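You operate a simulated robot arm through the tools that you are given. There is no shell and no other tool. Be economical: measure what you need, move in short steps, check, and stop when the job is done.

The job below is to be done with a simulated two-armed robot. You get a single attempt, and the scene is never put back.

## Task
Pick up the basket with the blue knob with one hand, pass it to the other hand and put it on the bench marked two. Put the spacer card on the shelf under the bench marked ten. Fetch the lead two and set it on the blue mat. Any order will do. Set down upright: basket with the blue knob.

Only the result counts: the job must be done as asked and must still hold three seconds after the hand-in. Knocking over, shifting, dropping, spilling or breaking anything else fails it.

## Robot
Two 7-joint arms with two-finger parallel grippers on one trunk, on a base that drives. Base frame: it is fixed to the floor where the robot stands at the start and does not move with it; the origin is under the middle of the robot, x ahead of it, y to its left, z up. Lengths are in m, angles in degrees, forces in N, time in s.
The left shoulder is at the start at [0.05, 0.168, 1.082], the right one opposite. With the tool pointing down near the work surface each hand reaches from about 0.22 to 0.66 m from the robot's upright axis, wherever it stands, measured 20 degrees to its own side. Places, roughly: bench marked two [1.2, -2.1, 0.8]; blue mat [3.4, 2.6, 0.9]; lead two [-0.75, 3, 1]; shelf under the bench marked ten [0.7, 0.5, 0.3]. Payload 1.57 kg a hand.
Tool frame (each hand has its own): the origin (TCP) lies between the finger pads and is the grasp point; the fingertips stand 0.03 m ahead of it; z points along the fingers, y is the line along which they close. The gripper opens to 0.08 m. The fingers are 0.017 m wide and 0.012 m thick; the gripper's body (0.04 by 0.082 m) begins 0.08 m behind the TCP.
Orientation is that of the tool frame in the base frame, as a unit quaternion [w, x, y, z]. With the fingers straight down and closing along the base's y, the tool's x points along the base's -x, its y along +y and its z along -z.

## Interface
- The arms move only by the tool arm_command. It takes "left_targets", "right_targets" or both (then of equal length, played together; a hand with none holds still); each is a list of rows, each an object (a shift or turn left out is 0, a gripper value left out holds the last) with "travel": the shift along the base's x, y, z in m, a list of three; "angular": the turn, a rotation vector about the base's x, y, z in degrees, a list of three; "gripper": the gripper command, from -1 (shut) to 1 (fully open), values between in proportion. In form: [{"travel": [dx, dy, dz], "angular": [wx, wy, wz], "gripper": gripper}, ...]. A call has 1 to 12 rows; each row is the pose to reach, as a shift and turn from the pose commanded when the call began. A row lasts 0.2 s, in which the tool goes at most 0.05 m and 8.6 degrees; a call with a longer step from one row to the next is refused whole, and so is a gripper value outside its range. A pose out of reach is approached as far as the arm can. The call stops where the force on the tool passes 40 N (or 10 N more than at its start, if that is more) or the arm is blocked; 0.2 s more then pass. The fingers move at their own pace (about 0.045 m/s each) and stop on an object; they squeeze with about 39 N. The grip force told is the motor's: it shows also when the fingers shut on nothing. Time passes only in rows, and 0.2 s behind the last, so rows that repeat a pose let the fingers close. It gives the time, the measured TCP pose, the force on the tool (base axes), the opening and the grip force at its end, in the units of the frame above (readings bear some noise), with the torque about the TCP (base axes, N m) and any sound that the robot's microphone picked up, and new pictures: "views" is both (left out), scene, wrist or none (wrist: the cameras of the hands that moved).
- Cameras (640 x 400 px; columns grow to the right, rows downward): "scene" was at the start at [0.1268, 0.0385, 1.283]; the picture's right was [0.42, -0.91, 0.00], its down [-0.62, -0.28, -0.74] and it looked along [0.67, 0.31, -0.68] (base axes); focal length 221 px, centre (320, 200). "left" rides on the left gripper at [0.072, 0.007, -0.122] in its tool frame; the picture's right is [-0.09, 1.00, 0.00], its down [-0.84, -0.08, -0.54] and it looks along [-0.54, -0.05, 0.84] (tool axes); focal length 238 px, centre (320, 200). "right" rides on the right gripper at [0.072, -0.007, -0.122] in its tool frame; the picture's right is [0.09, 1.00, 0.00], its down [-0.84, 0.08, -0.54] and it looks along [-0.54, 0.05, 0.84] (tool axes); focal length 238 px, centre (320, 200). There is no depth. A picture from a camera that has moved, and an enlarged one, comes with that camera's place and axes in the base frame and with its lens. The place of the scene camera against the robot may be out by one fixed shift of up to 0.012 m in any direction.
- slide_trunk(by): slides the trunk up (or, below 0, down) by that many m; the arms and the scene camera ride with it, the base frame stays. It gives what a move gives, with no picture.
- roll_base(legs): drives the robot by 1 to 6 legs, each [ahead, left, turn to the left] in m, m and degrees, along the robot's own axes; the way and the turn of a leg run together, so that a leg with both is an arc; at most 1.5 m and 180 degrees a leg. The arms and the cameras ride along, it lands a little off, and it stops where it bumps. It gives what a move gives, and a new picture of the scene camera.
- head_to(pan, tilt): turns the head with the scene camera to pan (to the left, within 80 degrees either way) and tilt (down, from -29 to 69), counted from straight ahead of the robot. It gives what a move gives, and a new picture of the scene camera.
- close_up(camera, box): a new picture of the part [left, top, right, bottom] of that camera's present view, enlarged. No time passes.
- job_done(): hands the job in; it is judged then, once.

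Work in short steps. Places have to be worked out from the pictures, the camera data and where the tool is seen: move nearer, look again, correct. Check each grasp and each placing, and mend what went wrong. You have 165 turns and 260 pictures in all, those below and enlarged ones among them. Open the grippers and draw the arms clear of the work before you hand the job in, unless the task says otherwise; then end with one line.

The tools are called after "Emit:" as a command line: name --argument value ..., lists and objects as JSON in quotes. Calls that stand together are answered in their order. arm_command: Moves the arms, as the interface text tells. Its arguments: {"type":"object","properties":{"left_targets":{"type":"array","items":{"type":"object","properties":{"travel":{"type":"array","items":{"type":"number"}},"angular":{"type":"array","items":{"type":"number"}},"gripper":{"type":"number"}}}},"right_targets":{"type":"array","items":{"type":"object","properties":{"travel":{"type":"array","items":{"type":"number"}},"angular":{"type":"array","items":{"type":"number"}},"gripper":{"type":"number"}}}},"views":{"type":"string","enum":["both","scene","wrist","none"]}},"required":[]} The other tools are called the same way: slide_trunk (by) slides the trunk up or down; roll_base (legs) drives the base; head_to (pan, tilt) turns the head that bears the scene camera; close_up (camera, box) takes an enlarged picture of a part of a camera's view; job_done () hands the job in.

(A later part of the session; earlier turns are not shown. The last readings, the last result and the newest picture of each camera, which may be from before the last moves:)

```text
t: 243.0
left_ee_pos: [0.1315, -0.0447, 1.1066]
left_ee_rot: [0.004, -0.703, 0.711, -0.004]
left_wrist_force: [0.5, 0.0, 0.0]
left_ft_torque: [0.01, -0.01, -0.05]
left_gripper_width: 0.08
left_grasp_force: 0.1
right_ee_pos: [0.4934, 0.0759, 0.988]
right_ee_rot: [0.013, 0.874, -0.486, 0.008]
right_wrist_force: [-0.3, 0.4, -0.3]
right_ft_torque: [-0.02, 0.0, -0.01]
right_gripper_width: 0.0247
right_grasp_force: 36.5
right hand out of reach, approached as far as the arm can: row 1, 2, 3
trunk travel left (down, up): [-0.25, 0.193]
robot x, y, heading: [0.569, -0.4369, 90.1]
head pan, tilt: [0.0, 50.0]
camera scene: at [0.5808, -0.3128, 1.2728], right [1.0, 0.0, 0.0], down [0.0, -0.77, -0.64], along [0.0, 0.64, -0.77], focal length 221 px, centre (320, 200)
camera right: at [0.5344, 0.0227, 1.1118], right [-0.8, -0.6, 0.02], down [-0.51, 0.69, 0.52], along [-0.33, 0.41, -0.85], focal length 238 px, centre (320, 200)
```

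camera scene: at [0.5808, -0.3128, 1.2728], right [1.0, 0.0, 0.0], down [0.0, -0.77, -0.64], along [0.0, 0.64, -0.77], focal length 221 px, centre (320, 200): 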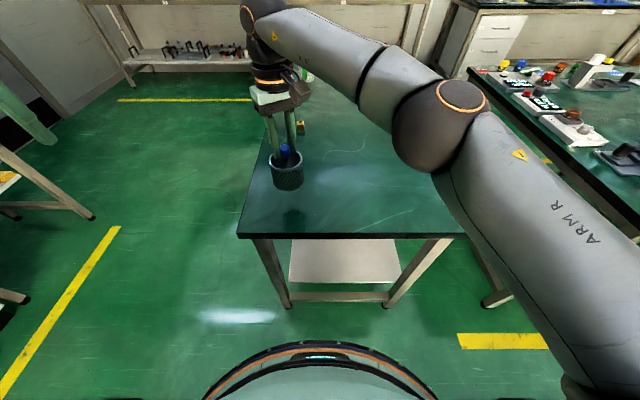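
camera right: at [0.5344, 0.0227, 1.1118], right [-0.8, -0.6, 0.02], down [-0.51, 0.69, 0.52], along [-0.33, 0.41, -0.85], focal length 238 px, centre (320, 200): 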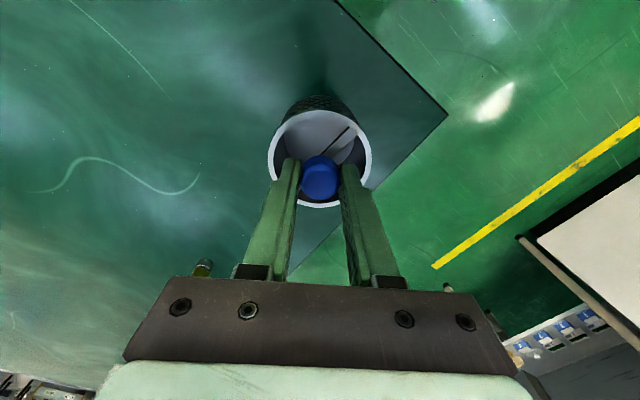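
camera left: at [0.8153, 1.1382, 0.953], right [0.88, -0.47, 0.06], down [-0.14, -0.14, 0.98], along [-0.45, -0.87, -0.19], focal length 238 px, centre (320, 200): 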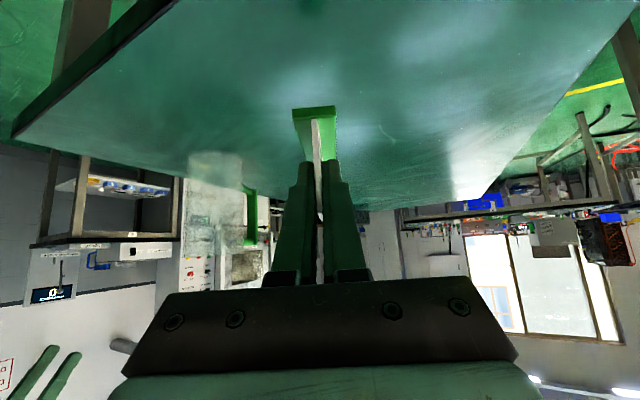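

Basket lifted by the knob (width 24.7 mm). Now the left hand: first yaw −58° while staying well left of the basket.

Emit:
arm_command --left_targets '[{"travel": [0.01, 0.005, 0.01], "angular": [0, 0, -8.3]}, {"travel": [0.02, 0.01, 0.02], "angular": [0, 0, -16.6]}, {"travel": [0.03, 0.015, 0.03], "angular": [0, 0, -24.9]}, {"travel": [0.04, 0.02, 0.03], "angular": [0, 0, -33.2]}, {"travel": [0.05, 0.02, 0.03], "angular": [0, 0, -41.5]}, {"travel": [0.06, 0.02, 0.03], "angular": [0, 0, -49.8]}, {"travel": [0.07, 0.02, 0.03], "angular": [0, 0, -58], "gripper": 0.3}]' --views "none"

Emit:
arm_command --left_targets '[{"angular": [4.2, -6.8, 0]}, {"angular": [8.5, -13.5, 0]}, {"angular": [12.7, -20.3, 0]}, {"angular": [17, -27.1, 0]}, {"angular": [21.2, -33.9, 0]}, {"angular": [25.4, -40.7, 0]}, {"angular": [29.2, -46.6, 0]}]' --views "scene"

```text
t: 244.6
left_ee_pos: [0.2011, -0.0236, 1.1373]
left_ee_rot: [0.003, -0.27, 0.963, -0.006]
left_wrist_force: [0.4, 0.1, -0.5]
left_ft_torque: [0.0, 0.0, 0.01]
left_gripper_width: 0.052
left_grasp_force: 0.0
right_ee_pos: [0.4927, 0.0761, 0.988]
right_ee_rot: [0.013, 0.874, -0.486, 0.008]
right_wrist_force: [0.4, 0.2, -1.1]
right_ft_torque: [0.01, 0.02, 0.0]
right_gripper_width: 0.0247
right_grasp_force: 36.2
trunk travel left (down, up): [-0.25, 0.193]
robot x, y, heading: [0.5681, -0.4356, 89.8]
head pan, tilt: [0.0, 50.0]
```

```text
t: 246.2
left_ee_pos: [0.2015, -0.0249, 1.1367]
left_ee_rot: [0.446, -0.238, 0.854, 0.126]
left_wrist_force: [-0.2, 0.4, 0.5]
left_ft_torque: [0.03, -0.04, -0.01]
left_gripper_width: 0.0517
left_grasp_force: 0.0
right_ee_pos: [0.492, 0.0761, 0.9872]
right_ee_rot: [0.012, 0.874, -0.485, 0.008]
right_wrist_force: [-0.4, 0.9, -1.2]
right_ft_torque: [0.0, 0.04, 0.0]
right_gripper_width: 0.0247
right_grasp_force: 36.6
trunk travel left (down, up): [-0.25, 0.193]
robot x, y, heading: [0.5664, -0.4321, 89.7]
head pan, tilt: [0.0, 50.0]
camera scene: at [0.5799, -0.3123, 1.2728], right [1.0, 0.0, 0.0], down [0.0, -0.77, -0.64], along [0.0, 0.64, -0.77], focal length 221 px, centre (320, 200)
```

scene: 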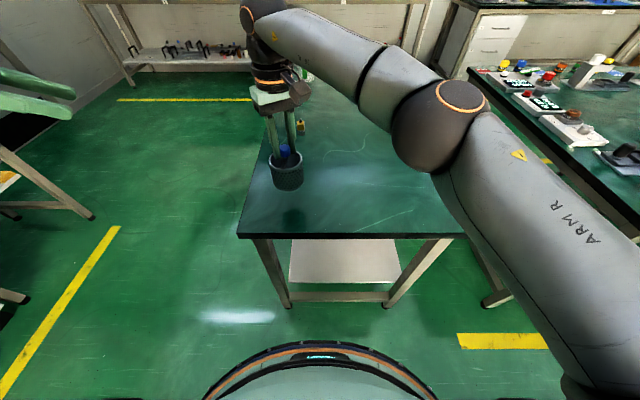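

Orientation achieved without limit. I move the left hand to the pre‑grasp 12 cm short of the knob.

Emit:
arm_command --left_targets '[{"travel": [0.04, 0.008, -0.017]}, {"travel": [0.08, 0.017, -0.034]}, {"travel": [0.12, 0.025, -0.051]}, {"travel": [0.16, 0.034, -0.068]}, {"travel": [0.1975, 0.042, -0.084]}]' --views "both"

Emit:
close_up --camera "left" --box '[220, 60, 420, 210]'

```text
t: 247.4
left_ee_pos: [0.3975, 0.0189, 1.0524]
left_ee_rot: [0.446, -0.238, 0.854, 0.125]
left_wrist_force: [-1.0, -0.9, -0.5]
left_ft_torque: [0.01, 0.04, 0.02]
left_gripper_width: 0.0519
left_grasp_force: 0.0
right_ee_pos: [0.4917, 0.0766, 0.988]
right_ee_rot: [0.012, 0.874, -0.486, 0.008]
right_wrist_force: [0.9, 0.1, -1.9]
right_ft_torque: [0.01, 0.0, 0.0]
right_gripper_width: 0.0244
right_grasp_force: 36.3
trunk travel left (down, up): [-0.25, 0.193]
robot x, y, heading: [0.5699, -0.432, 90.3]
head pan, tilt: [0.0, 50.0]
camera scene: at [0.5805, -0.312, 1.2727], right [1.0, 0.0, 0.0], down [0.0, -0.77, -0.64], along [0.0, 0.64, -0.77], focal length 221 px, centre (320, 200)
camera left: at [0.2737, -0.0495, 1.0641], right [-0.47, 0.88, 0.08], down [0.07, -0.05, 1.0], along [0.88, 0.47, -0.04], focal length 238 px, centre (320, 200)
```

scene: 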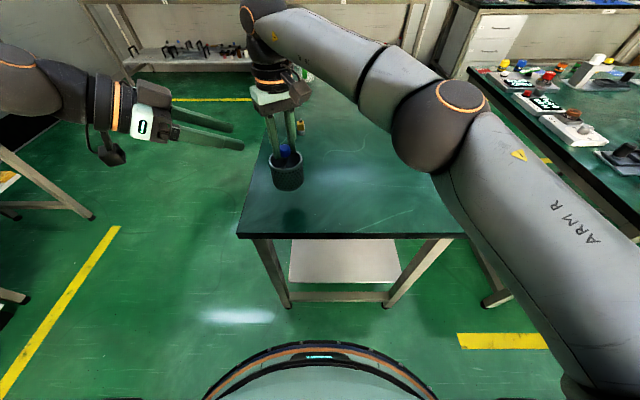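
left: 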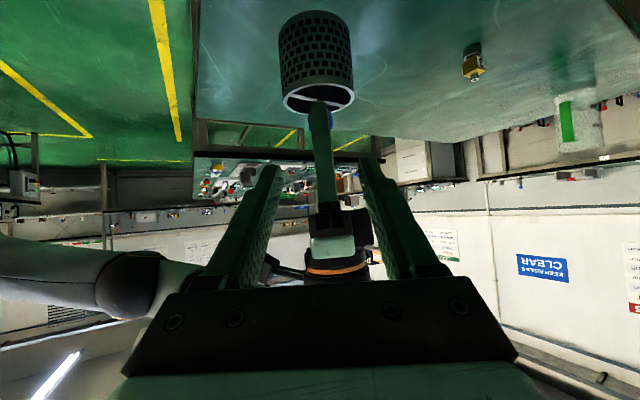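

```text
2.67 times, centred on (320, 135) of left
camera zoom: at [0.2737, -0.0495, 1.0641], right [-0.47, 0.88, 0.08], down [0.07, -0.05, 1.0], along [0.88, 0.47, -0.04], focal length 636 px, centre (320, 373)
```

zoom: 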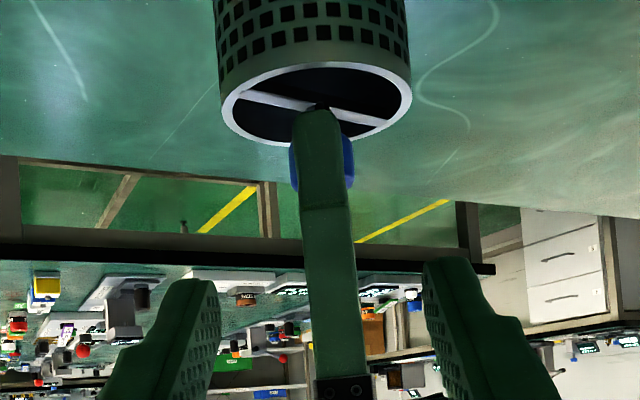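

Perfectly lined up: knob shows on both sides of the right finger, centred between the left fingers. I advance 12 cm along the fingers.

Emit:
arm_command --left_targets '[{"travel": [0.028, 0.017, -0.0235]}, {"travel": [0.056, 0.034, -0.047]}, {"travel": [0.083, 0.051, -0.07]}]' --views "wrist"

Emit:
close_up --camera "scene" --box '[220, 80, 340, 200]'

Emit:
close_up --camera "left" --box '[220, 60, 420, 210]'

```text
t: 248.2
left_ee_pos: [0.4814, 0.0696, 0.9827]
left_ee_rot: [0.445, -0.238, 0.854, 0.126]
left_wrist_force: [0.3, 0.2, -0.2]
left_ft_torque: [0.0, 0.0, -0.02]
left_gripper_width: 0.0521
left_grasp_force: 0.1
right_ee_pos: [0.492, 0.0758, 0.9872]
right_ee_rot: [0.013, 0.874, -0.486, 0.008]
right_wrist_force: [-0.3, -0.1, -1.4]
right_ft_torque: [0.01, 0.0, 0.02]
right_gripper_width: 0.0248
right_grasp_force: 36.1
trunk travel left (down, up): [-0.25, 0.193]
robot x, y, heading: [0.5675, -0.431, 89.9]
head pan, tilt: [0.0, 50.0]
camera left: at [0.3571, 0.0015, 0.9936], right [-0.47, 0.88, 0.08], down [0.07, -0.05, 1.0], along [0.88, 0.47, -0.04], focal length 238 px, centre (320, 200)
```

left: 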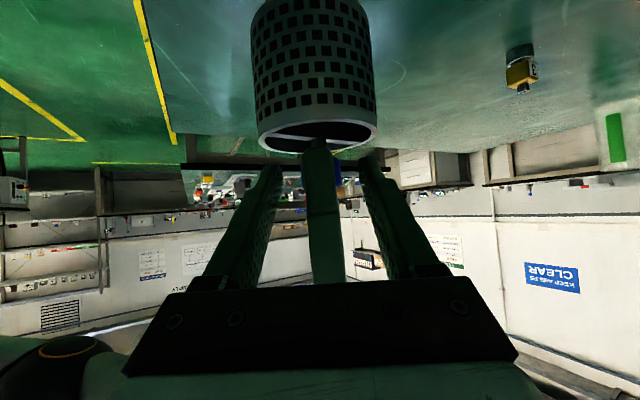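

```text
3.33 times, centred on (280, 140) of scene
camera zoom: at [0.5803, -0.3119, 1.2727], right [1.0, 0.0, 0.0], down [0.0, -0.77, -0.64], along [0.0, 0.64, -0.77], focal length 735 px, centre (453, 400)
```

zoom: 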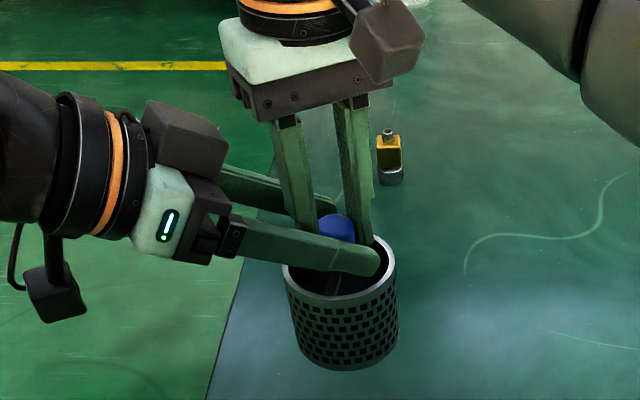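

```text
2.67 times, centred on (320, 135) of left
camera zoom: at [0.3571, 0.0015, 0.9936], right [-0.47, 0.88, 0.08], down [0.07, -0.05, 1.0], along [0.88, 0.47, -0.04], focal length 636 px, centre (320, 373)
```

zoom: 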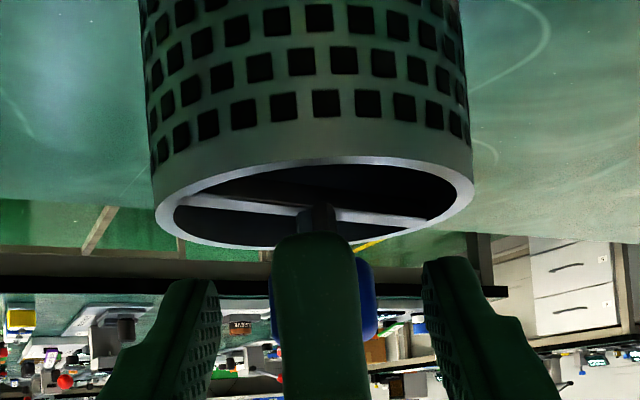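

Both hands bracket the knob without touching each other. I close the left gripper.

Emit:
arm_command --left_targets '[{"gripper": -1}, {"gripper": -1}, {"gripper": -1}, {"gripper": -1}]' --views "none"

Emit:
close_up --camera "scene" --box '[220, 80, 340, 200]'

```text
t: 249.2
left_ee_pos: [0.4815, 0.0703, 0.9819]
left_ee_rot: [0.445, -0.239, 0.854, 0.126]
left_wrist_force: [-0.8, 5.4, -0.6]
left_ft_torque: [-0.23, -0.13, 0.07]
left_gripper_width: 0.0245
left_grasp_force: 35.4
right_ee_pos: [0.4919, 0.0761, 0.9882]
right_ee_rot: [0.013, 0.875, -0.485, 0.008]
right_wrist_force: [2.0, -5.3, 0.8]
right_ft_torque: [0.16, 0.13, 0.03]
right_gripper_width: 0.0249
right_grasp_force: 36.4
trunk travel left (down, up): [-0.25, 0.193]
robot x, y, heading: [0.5693, -0.4292, 90.3]
head pan, tilt: [0.0, 50.0]
```

```text
3.33 times, centred on (280, 140) of scene
camera zoom: at [0.5802, -0.3123, 1.2727], right [1.0, 0.0, 0.0], down [0.0, -0.77, -0.64], along [0.0, 0.64, -0.77], focal length 735 px, centre (453, 400)
```

zoom: 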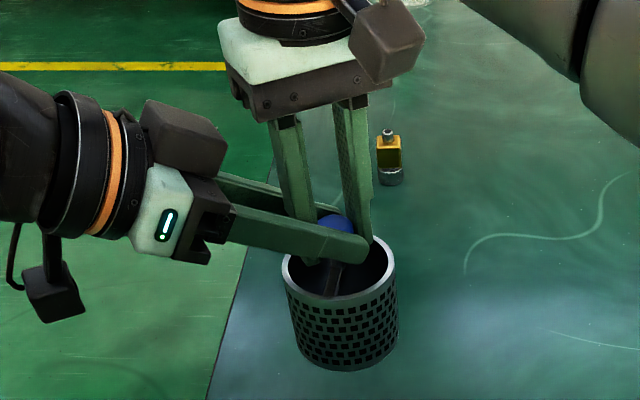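

The left holds the knob too (24.5 mm, 35 N). I open the right hand, check that the basket stays.

Emit:
arm_command --right_targets '[{"gripper": -0.2}, {"gripper": 0.2}, {"gripper": 0.3}, {"gripper": 0.3}]' --views "none"

Emit:
arm_command --left_targets '[{"travel": [0, 0, -0.015]}, {"travel": [0, 0, -0.035]}, {"travel": [0, 0, -0.05]}]' --views "none"

Emit:
close_up --camera "scene" --box '[220, 80, 340, 200]'

```text
t: 250.2
left_ee_pos: [0.4823, 0.0682, 0.9828]
left_ee_rot: [0.445, -0.238, 0.854, 0.125]
left_wrist_force: [0.1, 0.3, 0.6]
left_ft_torque: [0.0, 0.03, -0.01]
left_gripper_width: 0.0245
left_grasp_force: 36.3
right_ee_pos: [0.4926, 0.0764, 0.9882]
right_ee_rot: [0.012, 0.874, -0.485, 0.007]
right_wrist_force: [0.3, 0.5, 0.4]
right_ft_torque: [0.0, 0.01, 0.03]
right_gripper_width: 0.0522
right_grasp_force: 0.0
trunk travel left (down, up): [-0.25, 0.193]
robot x, y, heading: [0.5654, -0.4305, 90.1]
head pan, tilt: [0.0, 50.0]
```

```text
t: 251.0
left_ee_pos: [0.4818, 0.0682, 0.9322]
left_ee_rot: [0.446, -0.238, 0.854, 0.125]
left_wrist_force: [-0.3, -0.4, -0.5]
left_ft_torque: [0.0, 0.02, -0.03]
left_gripper_width: 0.0241
left_grasp_force: 35.6
right_ee_pos: [0.4918, 0.0763, 0.9884]
right_ee_rot: [0.012, 0.875, -0.485, 0.008]
right_wrist_force: [0.3, -0.4, 0.7]
right_ft_torque: [-0.03, -0.01, -0.01]
right_gripper_width: 0.0519
right_grasp_force: 0.1
trunk travel left (down, up): [-0.25, 0.193]
robot x, y, heading: [0.5682, -0.4345, 90.0]
head pan, tilt: [0.0, 50.0]
```

```text
3.33 times, centred on (280, 140) of scene
camera zoom: at [0.5801, -0.3122, 1.2727], right [1.0, 0.0, 0.0], down [0.0, -0.77, -0.64], along [0.0, 0.64, -0.77], focal length 735 px, centre (453, 400)
```

zoom: 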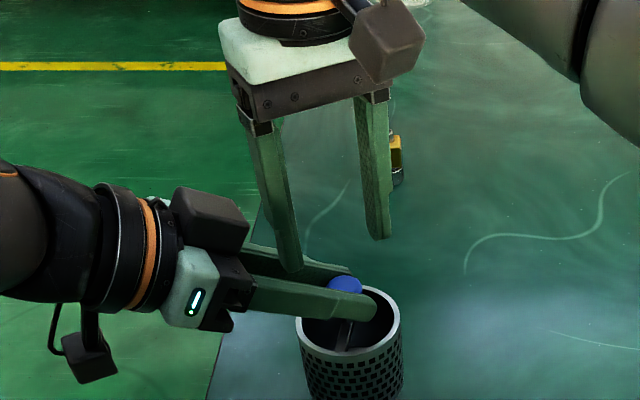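

The handover succeeded. I move the right hand up and away to its own side.

Emit:
arm_command --right_targets '[{"travel": [0.01, 0, 0.04]}, {"travel": [0.04, 0, 0.08]}, {"travel": [0.08, -0.01, 0.11], "angular": [0, 0, -8]}, {"travel": [0.12, -0.02, 0.12], "angular": [0, 0, -16]}, {"travel": [0.16, -0.03, 0.12], "angular": [0, 0, -24]}, {"travel": [0.2, -0.05, 0.12], "angular": [0, 0, -32]}, {"travel": [0.24, -0.07, 0.12], "angular": [0, 0, -32]}]' --views "none"

Emit:
arm_command --left_targets '[{"travel": [0, 0, 0.04]}, {"travel": [-0.01, -0.01, 0.08]}, {"travel": [-0.02, -0.02, 0.12]}, {"travel": [-0.04, -0.03, 0.15]}]' --views "scene"

```text
refused: row 3 steps farther than a row can; nothing moved
```

```text
t: 251.8
left_ee_pos: [0.4606, 0.0554, 1.0289]
left_ee_rot: [0.439, -0.25, 0.854, 0.124]
left_wrist_force: [4.7, 5.2, 1.3]
left_ft_torque: [-0.72, -0.23, 0.06]
left_gripper_width: 0.0189
left_grasp_force: 33.3
right_ee_pos: [0.4886, 0.0721, 0.9927]
right_ee_rot: [0.015, 0.878, -0.478, 0.006]
right_wrist_force: [-4.6, -3.4, -2.0]
right_ft_torque: [0.85, 0.0, -0.01]
right_gripper_width: 0.0572
right_grasp_force: 2.8
trunk travel left (down, up): [-0.25, 0.193]
robot x, y, heading: [0.5685, -0.4327, 89.9]
head pan, tilt: [0.0, 50.0]
stopped in row 3 (left hand): the force on the tool passed its limit (the readings are from after the stop); the commanded pose is now the measured one
camera scene: at [0.5801, -0.3123, 1.2727], right [1.0, 0.0, 0.0], down [0.0, -0.77, -0.64], along [0.0, 0.64, -0.77], focal length 221 px, centre (320, 200)
```

scene: 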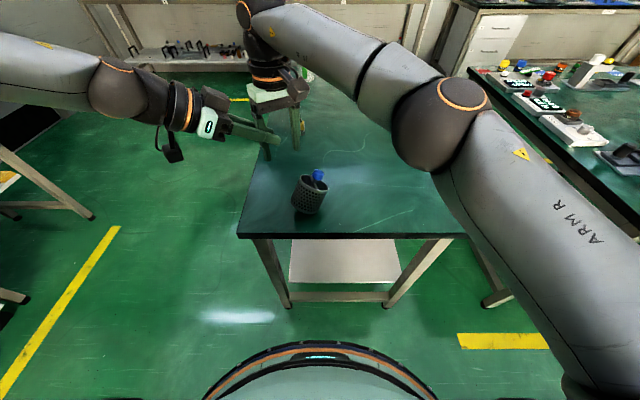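

My error: the right retreat was refused, so the left rose into it and the basket slipped out. I look at its state.

Emit:
close_up --camera "scene" --box '[220, 90, 380, 230]'

```text
2.86 times, centred on (300, 160) of scene
camera zoom: at [0.5801, -0.3123, 1.2727], right [1.0, 0.0, 0.0], down [0.0, -0.77, -0.64], along [0.0, 0.64, -0.77], focal length 630 px, centre (377, 314)
```

zoom: 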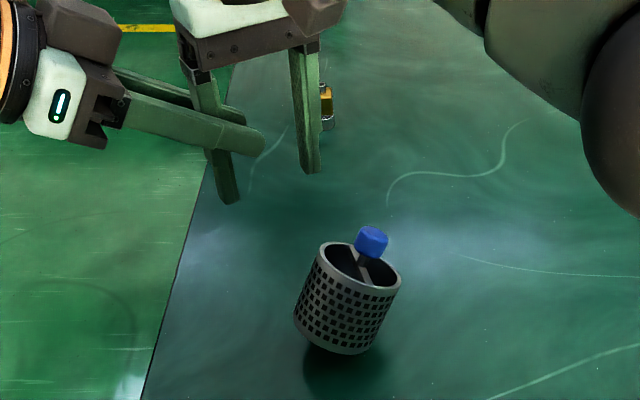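

Emit:
arm_command --left_targets '[{"travel": [0, 0, 0.0]}]' --views "scene"

```text
t: 252.2
left_ee_pos: [0.4591, 0.0552, 1.0271]
left_ee_rot: [0.44, -0.249, 0.854, 0.124]
left_wrist_force: [6.3, 4.5, 2.7]
left_ft_torque: [-0.76, -0.54, -0.06]
left_gripper_width: 0.019
left_grasp_force: 33.4
right_ee_pos: [0.4883, 0.0729, 0.9938]
right_ee_rot: [0.016, 0.878, -0.479, 0.007]
right_wrist_force: [-4.8, -4.2, -4.3]
right_ft_torque: [1.0, 0.2, 0.1]
right_gripper_width: 0.0588
right_grasp_force: 3.5
trunk travel left (down, up): [-0.25, 0.193]
robot x, y, heading: [0.5702, -0.4298, 89.9]
head pan, tilt: [0.0, 50.0]
camera scene: at [0.5801, -0.3123, 1.2727], right [1.0, 0.0, 0.0], down [0.0, -0.77, -0.64], along [0.0, 0.64, -0.77], focal length 221 px, centre (320, 200)
```

scene: 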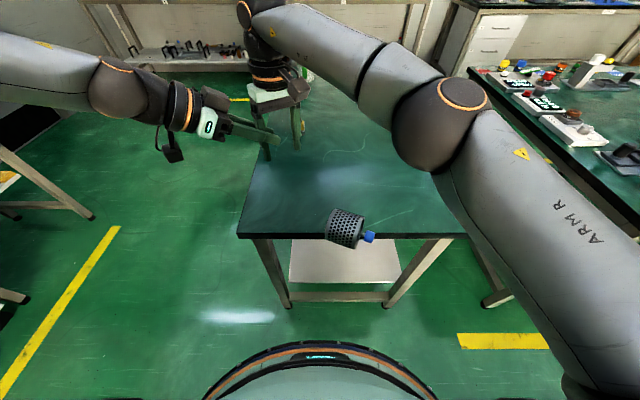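

Emit:
arm_command --left_targets '[{"travel": [0, 0, 0.0]}, {"travel": [0, 0, 0.0]}]' --views "scene"

```text
t: 252.8
left_ee_pos: [0.4586, 0.0551, 1.0271]
left_ee_rot: [0.439, -0.249, 0.854, 0.126]
left_wrist_force: [8.2, 4.5, 5.7]
left_ft_torque: [-0.51, -0.68, -0.02]
left_gripper_width: 0.0193
left_grasp_force: 32.9
right_ee_pos: [0.4889, 0.0728, 0.9917]
right_ee_rot: [0.016, 0.877, -0.48, 0.006]
right_wrist_force: [-7.7, -5.0, -6.5]
right_ft_torque: [0.78, 0.23, 0.07]
right_gripper_width: 0.0596
right_grasp_force: 4.4
trunk travel left (down, up): [-0.25, 0.193]
robot x, y, heading: [0.5697, -0.4353, 89.9]
head pan, tilt: [0.0, 50.0]
camera scene: at [0.5801, -0.3124, 1.2727], right [1.0, 0.0, 0.0], down [0.0, -0.77, -0.64], along [0.0, 0.64, -0.77], focal length 221 px, centre (320, 200)
```

scene: 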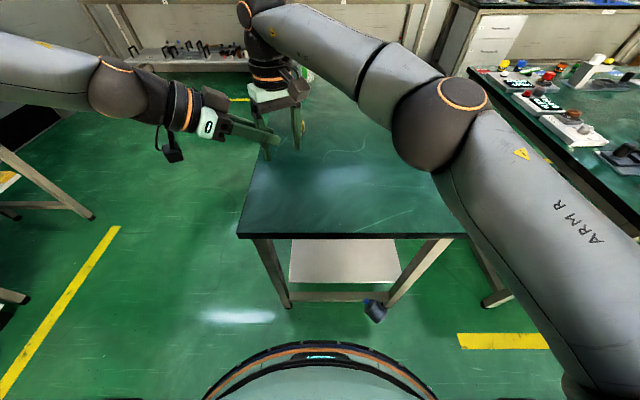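

The basket has fallen to the floor. First I separate the hands: the left withdraws back along its fingers.

Emit:
arm_command --left_targets '[{"travel": [-0.028, -0.017, 0.023]}, {"travel": [-0.056, -0.034, 0.04]}, {"travel": [-0.09, -0.05, 0.06]}, {"travel": [-0.13, -0.06, 0.07]}]' --views "none"

Emit:
head_to --pan -10 --tilt 60

```text
t: 253.2
left_ee_pos: [0.4392, 0.04, 1.0393]
left_ee_rot: [0.435, -0.25, 0.857, 0.118]
left_wrist_force: [14.8, 11.5, -3.2]
left_ft_torque: [-0.5, -0.24, 0.19]
left_gripper_width: 0.0191
left_grasp_force: 32.9
right_ee_pos: [0.477, 0.0639, 0.9981]
right_ee_rot: [0.025, 0.884, -0.468, -0.004]
right_wrist_force: [-14.4, -10.5, 2.1]
right_ft_torque: [0.81, -0.25, -0.2]
right_gripper_width: 0.068
right_grasp_force: 9.3
trunk travel left (down, up): [-0.25, 0.193]
robot x, y, heading: [0.5721, -0.4349, 89.7]
head pan, tilt: [0.0, 50.0]
stopped in row 1 (right hand): the force on the tool passed its limit (the readings are from after the stop); the commanded pose is now the measured one
```

```text
t: 253.9
left_ee_pos: [0.4389, 0.0394, 1.0372]
left_ee_rot: [0.434, -0.25, 0.857, 0.119]
left_wrist_force: [20.4, 12.3, -3.9]
left_ft_torque: [-0.07, -0.66, 0.29]
left_gripper_width: 0.019
left_grasp_force: 33.7
right_ee_pos: [0.478, 0.0652, 0.9982]
right_ee_rot: [0.024, 0.882, -0.47, -0.002]
right_wrist_force: [-20.8, -12.8, 3.7]
right_ft_torque: [0.44, -0.03, -0.34]
right_gripper_width: 0.0731
right_grasp_force: 11.9
trunk travel left (down, up): [-0.25, 0.193]
robot x, y, heading: [0.5683, -0.4365, 89.8]
head pan, tilt: [-10.0, 60.0]
camera scene: at [0.5917, -0.3237, 1.2602], right [0.98, -0.17, 0.0], down [-0.15, -0.85, -0.5], along [0.09, 0.49, -0.87], focal length 221 px, centre (320, 200)
```

scene: 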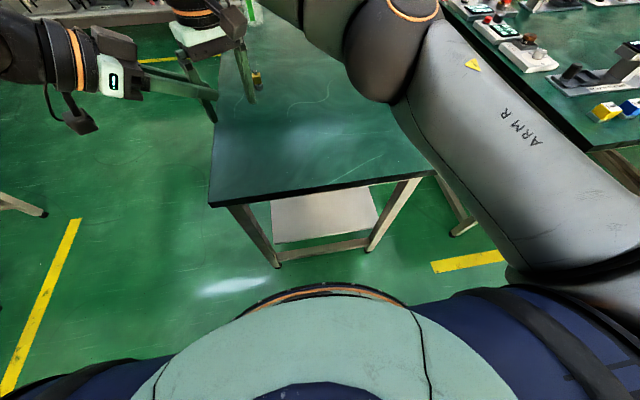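

The left gripper is clamped on a right finger. I open the left first.

Emit:
arm_command --left_targets '[{"gripper": 0.3}, {"gripper": 0.6}, {"gripper": 0.6}, {"gripper": 0.6}]' --views "none"

Emit:
close_up --camera "scene" --box '[60, 0, 300, 150]'

```text
t: 254.9
left_ee_pos: [0.4384, 0.0404, 1.0368]
left_ee_rot: [0.433, -0.251, 0.857, 0.121]
left_wrist_force: [0.5, -0.3, -0.3]
left_ft_torque: [0.02, 0.0, 0.03]
left_gripper_width: 0.0642
left_grasp_force: 0.1
right_ee_pos: [0.4805, 0.0677, 0.9975]
right_ee_rot: [0.02, 0.881, -0.472, -0.001]
right_wrist_force: [0.3, 0.0, 0.7]
right_ft_torque: [0.01, 0.01, 0.01]
right_gripper_width: 0.0519
right_grasp_force: 0.0
trunk travel left (down, up): [-0.25, 0.193]
robot x, y, heading: [0.5701, -0.4329, 89.6]
head pan, tilt: [-10.0, 60.0]
```

```text
2.67 times, centred on (180, 75) of scene
camera zoom: at [0.5917, -0.3237, 1.2602], right [0.98, -0.17, 0.0], down [-0.15, -0.85, -0.5], along [0.09, 0.49, -0.87], focal length 588 px, centre (693, 533)
```

zoom: 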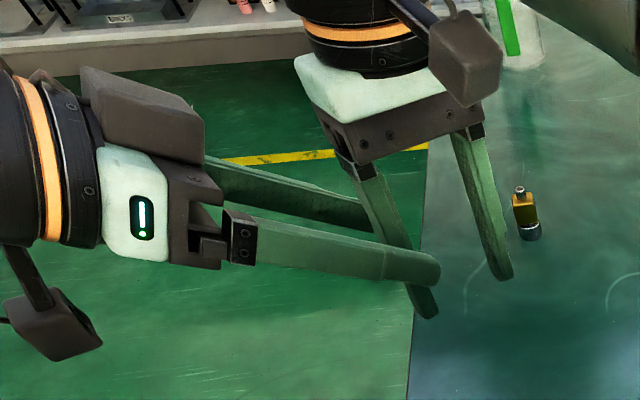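

Free now. The left withdraws back along its fingers.

Emit:
arm_command --left_targets '[{"travel": [-0.028, -0.017, 0.02]}, {"travel": [-0.056, -0.034, 0.04]}, {"travel": [-0.09, -0.05, 0.055]}, {"travel": [-0.13, -0.06, 0.065]}]' --views "none"

```text
t: 255.9
left_ee_pos: [0.308, -0.0192, 1.1039]
left_ee_rot: [0.434, -0.251, 0.857, 0.12]
left_wrist_force: [-0.3, -0.7, -0.9]
left_ft_torque: [0.02, 0.02, -0.02]
left_gripper_width: 0.0641
left_grasp_force: 0.0
right_ee_pos: [0.4801, 0.0682, 0.9977]
right_ee_rot: [0.021, 0.882, -0.472, -0.002]
right_wrist_force: [0.5, 0.1, 0.8]
right_ft_torque: [0.01, 0.01, -0.03]
right_gripper_width: 0.0521
right_grasp_force: 0.1
trunk travel left (down, up): [-0.25, 0.193]
robot x, y, heading: [0.5666, -0.4328, 89.8]
head pan, tilt: [-10.0, 60.0]
```

Now I bring the right hand back to nominal, then search for the basket on the floor.

Emit:
arm_command --right_targets '[{"travel": [0.01, 0, 0.03]}, {"travel": [0.03, 0, 0.06], "angular": [0, 0, -6]}, {"travel": [0.06, -0.01, 0.09], "angular": [0, 0, -12]}, {"travel": [0.1, -0.02, 0.11], "angular": [0, 0, -18]}, {"travel": [0.14, -0.03, 0.12], "angular": [0, 0, -24]}, {"travel": [0.18, -0.05, 0.12], "angular": [0, 0, -30]}, {"travel": [0.22, -0.07, 0.12], "angular": [0, 0, -31]}]' --views "none"

Emit:
head_to --pan -50 --tilt 50

```text
t: 257.5
left_ee_pos: [0.308, -0.0192, 1.1038]
left_ee_rot: [0.434, -0.251, 0.857, 0.12]
left_wrist_force: [-1.0, -0.2, 0.4]
left_ft_torque: [0.06, 0.05, -0.03]
left_gripper_width: 0.064
left_grasp_force: 0.1
right_ee_pos: [0.7023, -0.0042, 1.1175]
right_ee_rot: [0.019, 0.722, -0.691, -0.006]
right_wrist_force: [-1.4, 0.2, 0.1]
right_ft_torque: [0.01, -0.01, -0.02]
right_gripper_width: 0.0519
right_grasp_force: 0.0
trunk travel left (down, up): [-0.25, 0.193]
robot x, y, heading: [0.5683, -0.4313, 89.9]
head pan, tilt: [-10.0, 60.0]
```

```text
t: 258.6
left_ee_pos: [0.3092, -0.0192, 1.1031]
left_ee_rot: [0.434, -0.25, 0.857, 0.12]
left_wrist_force: [0.4, 1.3, 0.2]
left_ft_torque: [0.0, 0.01, -0.04]
left_gripper_width: 0.064
left_grasp_force: 0.0
right_ee_pos: [0.7007, -0.0027, 1.1187]
right_ee_rot: [0.02, 0.724, -0.69, -0.007]
right_wrist_force: [0.0, -0.6, 0.9]
right_ft_torque: [-0.01, 0.01, 0.0]
right_gripper_width: 0.0522
right_grasp_force: 0.0
trunk travel left (down, up): [-0.25, 0.193]
robot x, y, heading: [0.5693, -0.4337, 89.7]
head pan, tilt: [-50.0, 50.0]
camera scene: at [0.6391, -0.3399, 1.2727], right [0.64, -0.77, 0.0], down [-0.59, -0.49, -0.64], along [0.49, 0.41, -0.77], focal length 221 px, centre (320, 200)
```

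scene: 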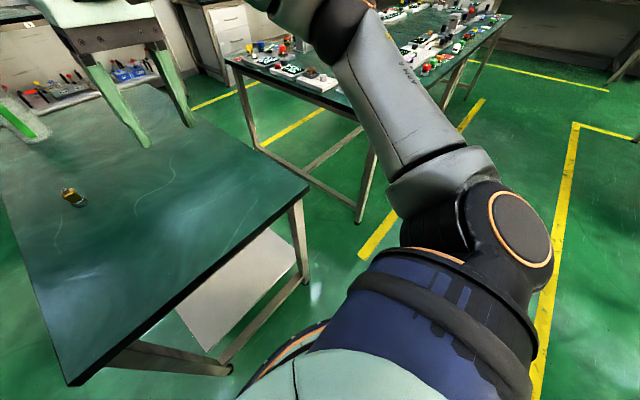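

Not seen; it may be hidden close to the base. I back up 0.5 m and look down.

Emit:
roll_base --legs '[[-0.5, 0, 0]]'

Emit:
head_to --pan -15 --tilt 45

```text
t: 261.6
left_ee_pos: [0.3077, -0.523, 1.1038]
left_ee_rot: [0.434, -0.248, 0.858, 0.119]
left_wrist_force: [0.7, -0.4, 0.3]
left_ft_torque: [0.01, -0.02, -0.02]
left_gripper_width: 0.0641
left_grasp_force: 0.1
right_ee_pos: [0.7006, -0.5075, 1.1178]
right_ee_rot: [0.019, 0.721, -0.692, -0.007]
right_wrist_force: [-0.3, -1.1, -0.4]
right_ft_torque: [0.01, 0.01, 0.0]
right_gripper_width: 0.052
right_grasp_force: 0.1
trunk travel left (down, up): [-0.25, 0.193]
robot x, y, heading: [0.565, -0.9319, 89.8]
head pan, tilt: [-50.0, 50.0]
camera scene: at [0.6378, -0.8439, 1.2728], right [0.64, -0.77, 0.0], down [-0.59, -0.49, -0.64], along [0.49, 0.41, -0.77], focal length 221 px, centre (320, 200)
```

scene: 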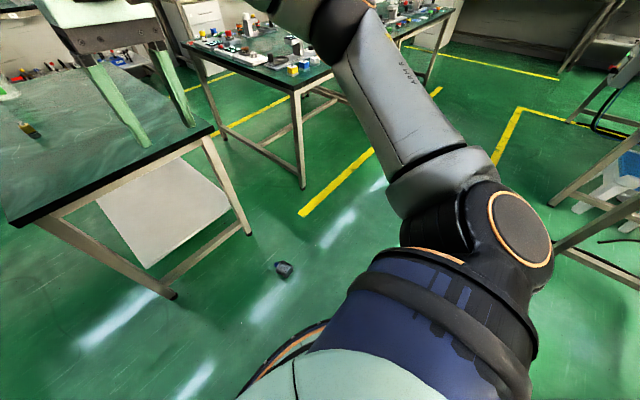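

```text
t: 262.6
left_ee_pos: [0.3086, -0.5216, 1.1028]
left_ee_rot: [0.435, -0.249, 0.857, 0.12]
left_wrist_force: [-0.6, -0.1, -0.1]
left_ft_torque: [0.0, 0.01, 0.02]
left_gripper_width: 0.064
left_grasp_force: 0.1
right_ee_pos: [0.7008, -0.5079, 1.1173]
right_ee_rot: [0.021, 0.722, -0.692, -0.007]
right_wrist_force: [-0.1, 0.0, -0.4]
right_ft_torque: [0.0, 0.02, 0.0]
right_gripper_width: 0.052
right_grasp_force: 0.1
trunk travel left (down, up): [-0.25, 0.193]
robot x, y, heading: [0.5665, -0.9391, 89.4]
head pan, tilt: [-15.0, 45.0]
camera scene: at [0.6001, -0.8143, 1.2796], right [0.96, -0.27, 0.0], down [-0.19, -0.68, -0.71], along [0.19, 0.68, -0.71], focal length 221 px, centre (320, 200)
```

scene: 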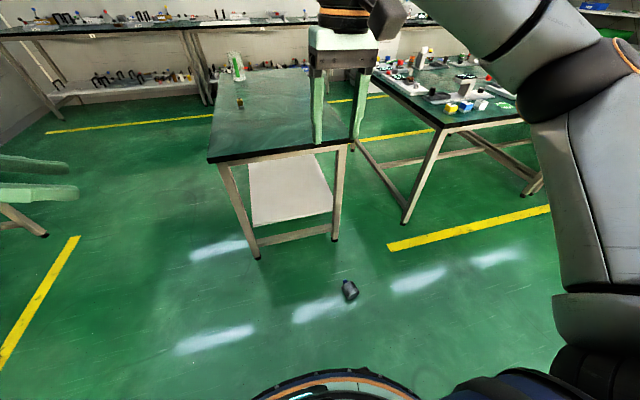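

The basket lies on the floor at about (0.90, −0.36). I enlarge it.

Emit:
close_up --camera "scene" --box '[320, 265, 380, 315]'

```text
8.00 times, centred on (350, 290) of scene
camera zoom: at [0.6001, -0.8143, 1.2796], right [0.96, -0.27, 0.0], down [-0.19, -0.68, -0.71], along [0.19, 0.68, -0.71], focal length 1764 px, centre (80, -520)
```

zoom: 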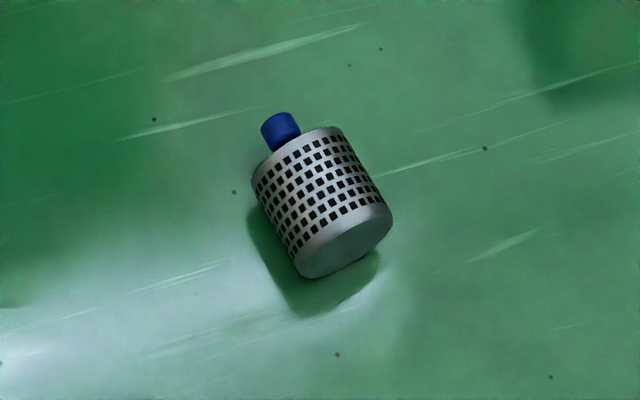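

The basket lies on its side. I test whether the right hand can reach the floor with the trunk fully down (free floor ahead).

Emit:
slide_trunk --by -0.249

Emit:
arm_command --right_targets '[{"travel": [0, 0, -0.05]}, {"travel": [0, 0, -0.1]}, {"travel": [0, 0, -0.15]}, {"travel": [0, 0, -0.2]}, {"travel": [0, 0, -0.25]}, {"travel": [0, 0, -0.3]}, {"travel": [0, 0, -0.35]}, {"travel": [0, 0, -0.4]}, {"travel": [0, 0, -0.45]}, {"travel": [0, 0, -0.5]}, {"travel": [0, 0, -0.55]}, {"travel": [0, 0, -0.6]}]' --views "none"

Emit:
arm_command --right_targets '[{"travel": [0, 0, -0.05]}, {"travel": [0, 0, -0.1]}, {"travel": [0, 0, -0.15]}, {"travel": [0, 0, -0.2]}]' --views "none"

```text
t: 265.1
left_ee_pos: [0.3087, -0.5211, 0.8552]
left_ee_rot: [0.435, -0.248, 0.858, 0.119]
left_wrist_force: [0.5, 0.5, 0.0]
left_ft_torque: [0.01, -0.01, -0.04]
left_gripper_width: 0.0641
left_grasp_force: 0.0
right_ee_pos: [0.7023, -0.5064, 0.8675]
right_ee_rot: [0.019, 0.721, -0.692, -0.007]
right_wrist_force: [0.9, 0.4, 0.1]
right_ft_torque: [0.0, -0.03, 0.0]
right_gripper_width: 0.0521
right_grasp_force: 0.0
trunk travel left (down, up): [-0.001, 0.442]
robot x, y, heading: [0.5664, -0.9364, 89.8]
head pan, tilt: [-15.0, 45.0]
```

```text
t: 267.8
left_ee_pos: [0.3091, -0.5214, 0.8539]
left_ee_rot: [0.434, -0.248, 0.858, 0.119]
left_wrist_force: [0.6, -0.4, 0.7]
left_ft_torque: [0.0, -0.01, 0.05]
left_gripper_width: 0.0641
left_grasp_force: 0.1
right_ee_pos: [0.7018, -0.508, 0.2676]
right_ee_rot: [0.019, 0.723, -0.691, -0.007]
right_wrist_force: [-0.5, 0.0, 0.6]
right_ft_torque: [0.03, 0.04, 0.05]
right_gripper_width: 0.0518
right_grasp_force: 0.1
trunk travel left (down, up): [-0.001, 0.442]
robot x, y, heading: [0.5689, -0.9389, 89.7]
head pan, tilt: [-15.0, 45.0]
```

```text
t: 268.9
left_ee_pos: [0.3085, -0.5204, 0.8551]
left_ee_rot: [0.435, -0.248, 0.857, 0.119]
left_wrist_force: [0.2, -0.6, -0.4]
left_ft_torque: [-0.03, -0.01, 0.03]
left_gripper_width: 0.064
left_grasp_force: 0.1
right_ee_pos: [0.7323, -0.526, 0.1764]
right_ee_rot: [0.007, 0.712, -0.702, 0.004]
right_wrist_force: [-0.1, -0.1, 0.2]
right_ft_torque: [-0.01, -0.02, -0.03]
right_gripper_width: 0.0521
right_grasp_force: 0.0
right hand out of reach, approached as far as the arm can: row 2, 3, 4
trunk travel left (down, up): [-0.001, 0.442]
robot x, y, heading: [0.5697, -0.9351, 89.7]
head pan, tilt: [-15.0, 45.0]
stopped in row 4 (right hand): the arm was blocked; the commanded pose is now the measured one
```

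The floor is at the edge of reach (z 0.176 here). I probe closer to the base.

Emit:
arm_command --right_targets '[{"travel": [0, 0, 0.05]}, {"travel": [0, -0.04, 0.05]}, {"travel": [0, -0.07, 0.03]}, {"travel": [0, -0.08, -0.01]}, {"travel": [0, -0.08, -0.05]}, {"travel": [0, -0.08, -0.09]}]' --views "scene"

```text
t: 270.6
left_ee_pos: [0.3066, -0.5255, 0.8592]
left_ee_rot: [0.437, -0.247, 0.856, 0.122]
left_wrist_force: [0.0, 0.0, -0.1]
left_ft_torque: [-0.03, -0.02, 0.04]
left_gripper_width: 0.0637
left_grasp_force: 0.1
right_ee_pos: [0.8304, -0.5856, 0.1311]
right_ee_rot: [0.049, -0.691, 0.721, -0.02]
right_wrist_force: [-0.2, -0.1, -0.7]
right_ft_torque: [0.01, -0.04, 0.0]
right_gripper_width: 0.0519
right_grasp_force: 0.1
right hand out of reach, approached as far as the arm can: row 6
trunk travel left (down, up): [-0.001, 0.442]
robot x, y, heading: [0.5694, -0.9339, 89.4]
head pan, tilt: [-15.0, 45.0]
stopped in row 6 (right hand): the arm was blocked; the commanded pose is now the measured one
camera scene: at [0.5975, -0.8202, 1.0343], right [0.96, -0.27, 0.0], down [-0.18, -0.68, -0.71], along [0.19, 0.69, -0.7], focal length 221 px, centre (320, 200)
```

scene: 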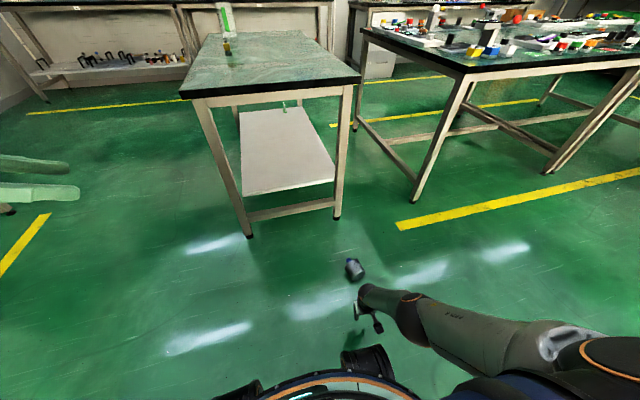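

z 0.131 reached at right 0.26, forward 0.35. I probe a spot beside the base (right 0.33, forward 0.2).

Emit:
arm_command --right_targets '[{"travel": [0.01, 0, 0.04]}, {"travel": [0.02, -0.02, 0.08]}, {"travel": [0.04, -0.05, 0.1]}, {"travel": [0.06, -0.09, 0.1]}, {"travel": [0.07, -0.13, 0.09]}, {"travel": [0.07, -0.15, 0.05]}, {"travel": [0.07, -0.15, 0.01]}, {"travel": [0.07, -0.15, -0.03]}, {"travel": [0.07, -0.15, -0.07]}]' --views "none"

```text
t: 272.6
left_ee_pos: [0.308, -0.5219, 0.8545]
left_ee_rot: [0.434, -0.249, 0.858, 0.119]
left_wrist_force: [0.3, -0.2, 0.3]
left_ft_torque: [-0.01, 0.0, -0.02]
left_gripper_width: 0.0641
left_grasp_force: 0.0
right_ee_pos: [0.8856, -0.7435, 0.067]
right_ee_rot: [0.036, -0.694, 0.718, -0.021]
right_wrist_force: [-0.5, 0.8, 0.9]
right_ft_torque: [-0.03, -0.07, -0.02]
right_gripper_width: 0.0518
right_grasp_force: 0.1
right hand out of reach, approached as far as the arm can: row 9
trunk travel left (down, up): [-0.001, 0.442]
robot x, y, heading: [0.5696, -0.9376, 89.8]
head pan, tilt: [-15.0, 45.0]
```

z 0.067 here. I probe slightly further back.

Emit:
arm_command --right_targets '[{"travel": [0.005, -0.03, 0.02]}, {"travel": [0.01, -0.06, 0.02]}, {"travel": [0.01, -0.08, 0.0]}, {"travel": [0.01, -0.08, -0.015]}, {"travel": [0.01, -0.08, -0.025]}]' --views "wrist"

```text
t: 273.8
left_ee_pos: [0.3085, -0.5209, 0.8531]
left_ee_rot: [0.434, -0.249, 0.858, 0.119]
left_wrist_force: [0.2, 0.0, -0.9]
left_ft_torque: [0.02, 0.03, -0.01]
left_gripper_width: 0.064
left_grasp_force: 0.2
right_ee_pos: [0.8973, -0.8261, 0.0549]
right_ee_rot: [0.031, -0.693, 0.72, -0.027]
right_wrist_force: [0.2, -0.3, 0.5]
right_ft_torque: [0.03, 0.0, -0.02]
right_gripper_width: 0.0519
right_grasp_force: 0.2
right hand out of reach, approached as far as the arm can: row 4, 5
trunk travel left (down, up): [-0.001, 0.442]
robot x, y, heading: [0.5635, -0.9361, 89.6]
head pan, tilt: [-15.0, 45.0]
camera right: at [0.8899, -0.8984, 0.1764], right [-0.99, -0.05, -0.08], down [-0.09, 0.84, 0.54], along [0.04, 0.55, -0.84], focal length 238 px, centre (320, 200)
```

right: 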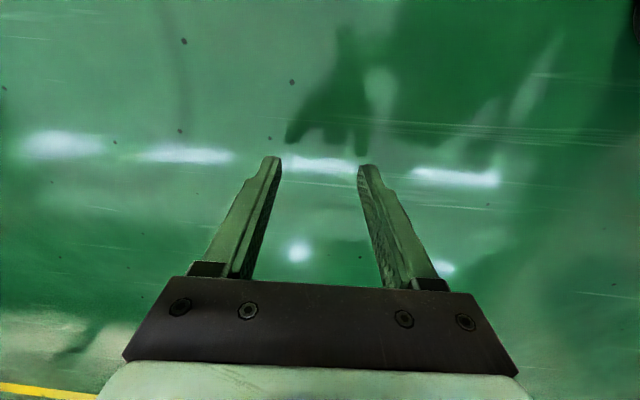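

z 0.055 is reachable at right 0.33, forward 0.11 — enough to grip the knob at floor level. The knob is at about (0.893, −0.306) with the basket's axis along ~100°. I raise the hand, and drive so the knob comes to that spot.

Emit:
arm_command --right_targets '[{"travel": [0, 0.01, 0.045]}, {"travel": [0, 0.02, 0.09]}, {"travel": [0, 0.03, 0.135]}, {"travel": [0, 0.04, 0.18]}, {"travel": [0, 0.04, 0.2]}]' --views "none"

```text
t: 274.9
left_ee_pos: [0.3084, -0.5212, 0.8547]
left_ee_rot: [0.434, -0.248, 0.858, 0.119]
left_wrist_force: [0.1, 0.0, 0.8]
left_ft_torque: [-0.02, -0.01, 0.0]
left_gripper_width: 0.0639
left_grasp_force: 0.1
right_ee_pos: [0.897, -0.7853, 0.2544]
right_ee_rot: [0.037, -0.693, 0.72, -0.022]
right_wrist_force: [0.9, -0.2, 0.3]
right_ft_torque: [0.0, 0.03, -0.03]
right_gripper_width: 0.0522
right_grasp_force: 0.2
trunk travel left (down, up): [-0.001, 0.442]
robot x, y, heading: [0.5739, -0.9363, 89.7]
head pan, tilt: [-15.0, 45.0]
```

Emit:
roll_base --legs '[[0.42, -0.02, 0], [0, 0, 10]]'

Emit:
close_up --camera "right" --box '[120, 0, 520, 250]'

```text
t: 278.2
left_ee_pos: [0.2618, -0.1513, 0.855]
left_ee_rot: [0.421, -0.323, 0.833, 0.157]
left_wrist_force: [1.0, -0.4, 0.6]
left_ft_torque: [0.01, 0.01, 0.03]
left_gripper_width: 0.064
left_grasp_force: 0.0
right_ee_pos: [0.8877, -0.3081, 0.2545]
right_ee_rot: [-0.039, 0.753, -0.657, 0.018]
right_wrist_force: [-0.5, -0.7, 0.0]
right_ft_torque: [0.01, 0.0, 0.02]
right_gripper_width: 0.0519
right_grasp_force: 0.0
trunk travel left (down, up): [-0.001, 0.442]
robot x, y, heading: [0.5871, -0.515, 99.7]
head pan, tilt: [-15.0, 45.0]
camera scene: at [0.6018, -0.3903, 1.0307], right [1.0, -0.09, 0.0], down [-0.07, -0.7, -0.71], along [0.07, 0.7, -0.71], focal length 221 px, centre (320, 200)
```

scene: 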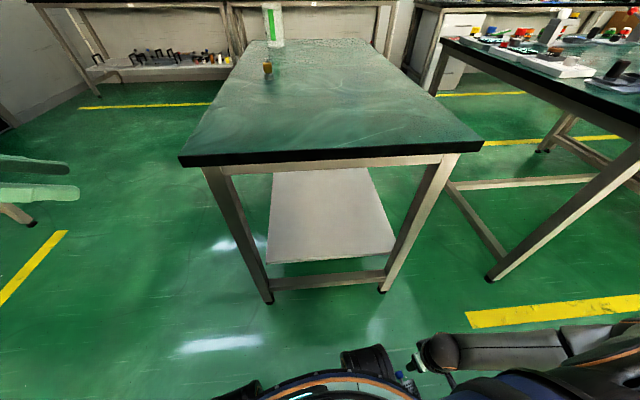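

```text
1.60 times, centred on (320, 125) of right
camera zoom: at [0.8931, -0.381, 0.3746], right [-0.97, -0.23, -0.09], down [-0.24, 0.8, 0.55], along [-0.06, 0.56, -0.83], focal length 381 px, centre (320, 320)
```

zoom: 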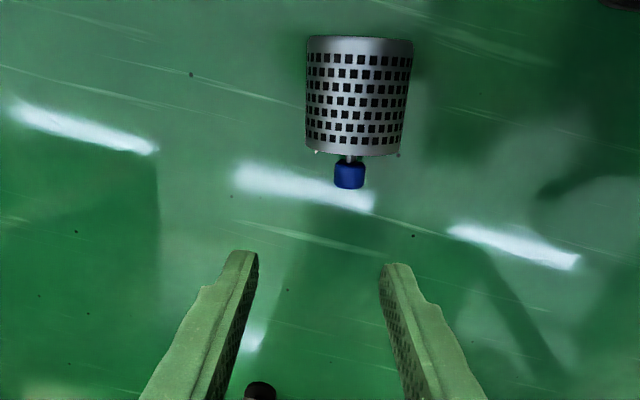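

Very good alignment: knob at about (0.879, −0.304), axis square to the closing direction. I descend.

Emit:
arm_command --right_targets '[{"travel": [-0.005, 0.002, -0.045]}, {"travel": [-0.01, 0.0035, -0.09]}, {"travel": [-0.01, 0.0035, -0.135]}]' --views "none"

Emit:
close_up --camera "right" --box '[200, 60, 440, 240]'

```text
t: 279.0
left_ee_pos: [0.2632, -0.1505, 0.8533]
left_ee_rot: [0.422, -0.323, 0.832, 0.158]
left_wrist_force: [-0.4, -0.1, 0.7]
left_ft_torque: [0.0, 0.01, 0.02]
left_gripper_width: 0.0638
left_grasp_force: 0.1
right_ee_pos: [0.8772, -0.3027, 0.1187]
right_ee_rot: [-0.038, 0.754, -0.655, 0.018]
right_wrist_force: [-0.5, 0.0, -0.2]
right_ft_torque: [-0.02, 0.01, 0.03]
right_gripper_width: 0.0518
right_grasp_force: 0.0
trunk travel left (down, up): [-0.001, 0.442]
robot x, y, heading: [0.5913, -0.5118, 99.8]
head pan, tilt: [-15.0, 45.0]
```

```text
2.22 times, centred on (320, 150) of right
camera zoom: at [0.8827, -0.3773, 0.2393], right [-0.97, -0.23, -0.08], down [-0.24, 0.8, 0.55], along [-0.06, 0.56, -0.83], focal length 530 px, centre (320, 311)
```

zoom: 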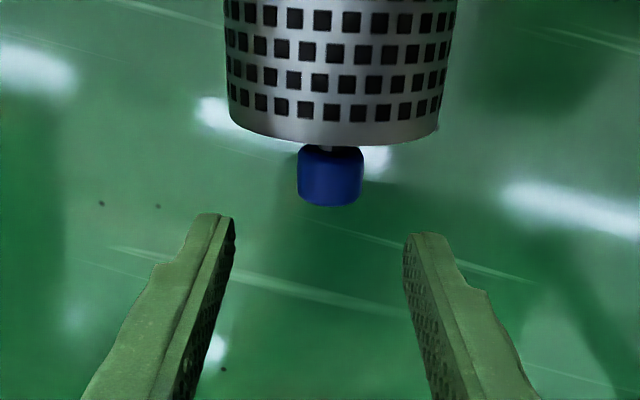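

Centred within 2 mm. I descend to the floor level.

Emit:
arm_command --right_targets '[{"travel": [0.001, -0.001, -0.03]}, {"travel": [0.001, -0.001, -0.05]}, {"travel": [0.001, -0.001, -0.062]}]' --views "none"

Emit:
close_up --camera "right" --box '[200, 60, 440, 240]'

```text
t: 279.8
left_ee_pos: [0.2642, -0.1505, 0.8553]
left_ee_rot: [0.421, -0.323, 0.832, 0.157]
left_wrist_force: [0.6, 0.1, 0.1]
left_ft_torque: [-0.02, 0.0, 0.02]
left_gripper_width: 0.064
left_grasp_force: 0.0
right_ee_pos: [0.879, -0.3048, 0.0615]
right_ee_rot: [-0.033, 0.754, -0.656, 0.022]
right_wrist_force: [0.1, -1.0, 0.1]
right_ft_torque: [0.01, 0.0, 0.0]
right_gripper_width: 0.0519
right_grasp_force: 0.1
right hand out of reach, approached as far as the arm can: row 3
trunk travel left (down, up): [-0.001, 0.442]
robot x, y, heading: [0.5913, -0.5145, 99.8]
head pan, tilt: [-15.0, 45.0]
```

```text
2.22 times, centred on (320, 150) of right
camera zoom: at [0.884, -0.3782, 0.1824], right [-0.97, -0.23, -0.08], down [-0.23, 0.81, 0.54], along [-0.06, 0.55, -0.84], focal length 530 px, centre (320, 311)
```

zoom: 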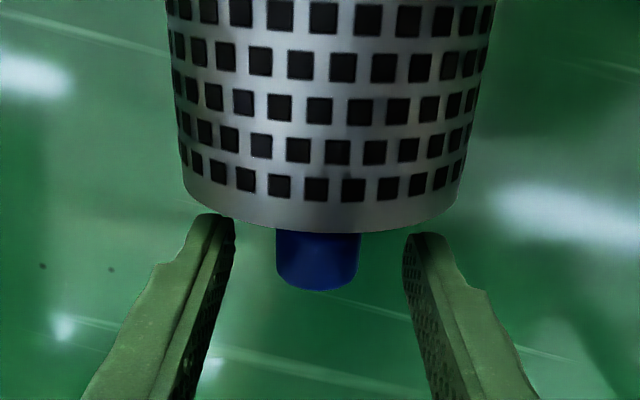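

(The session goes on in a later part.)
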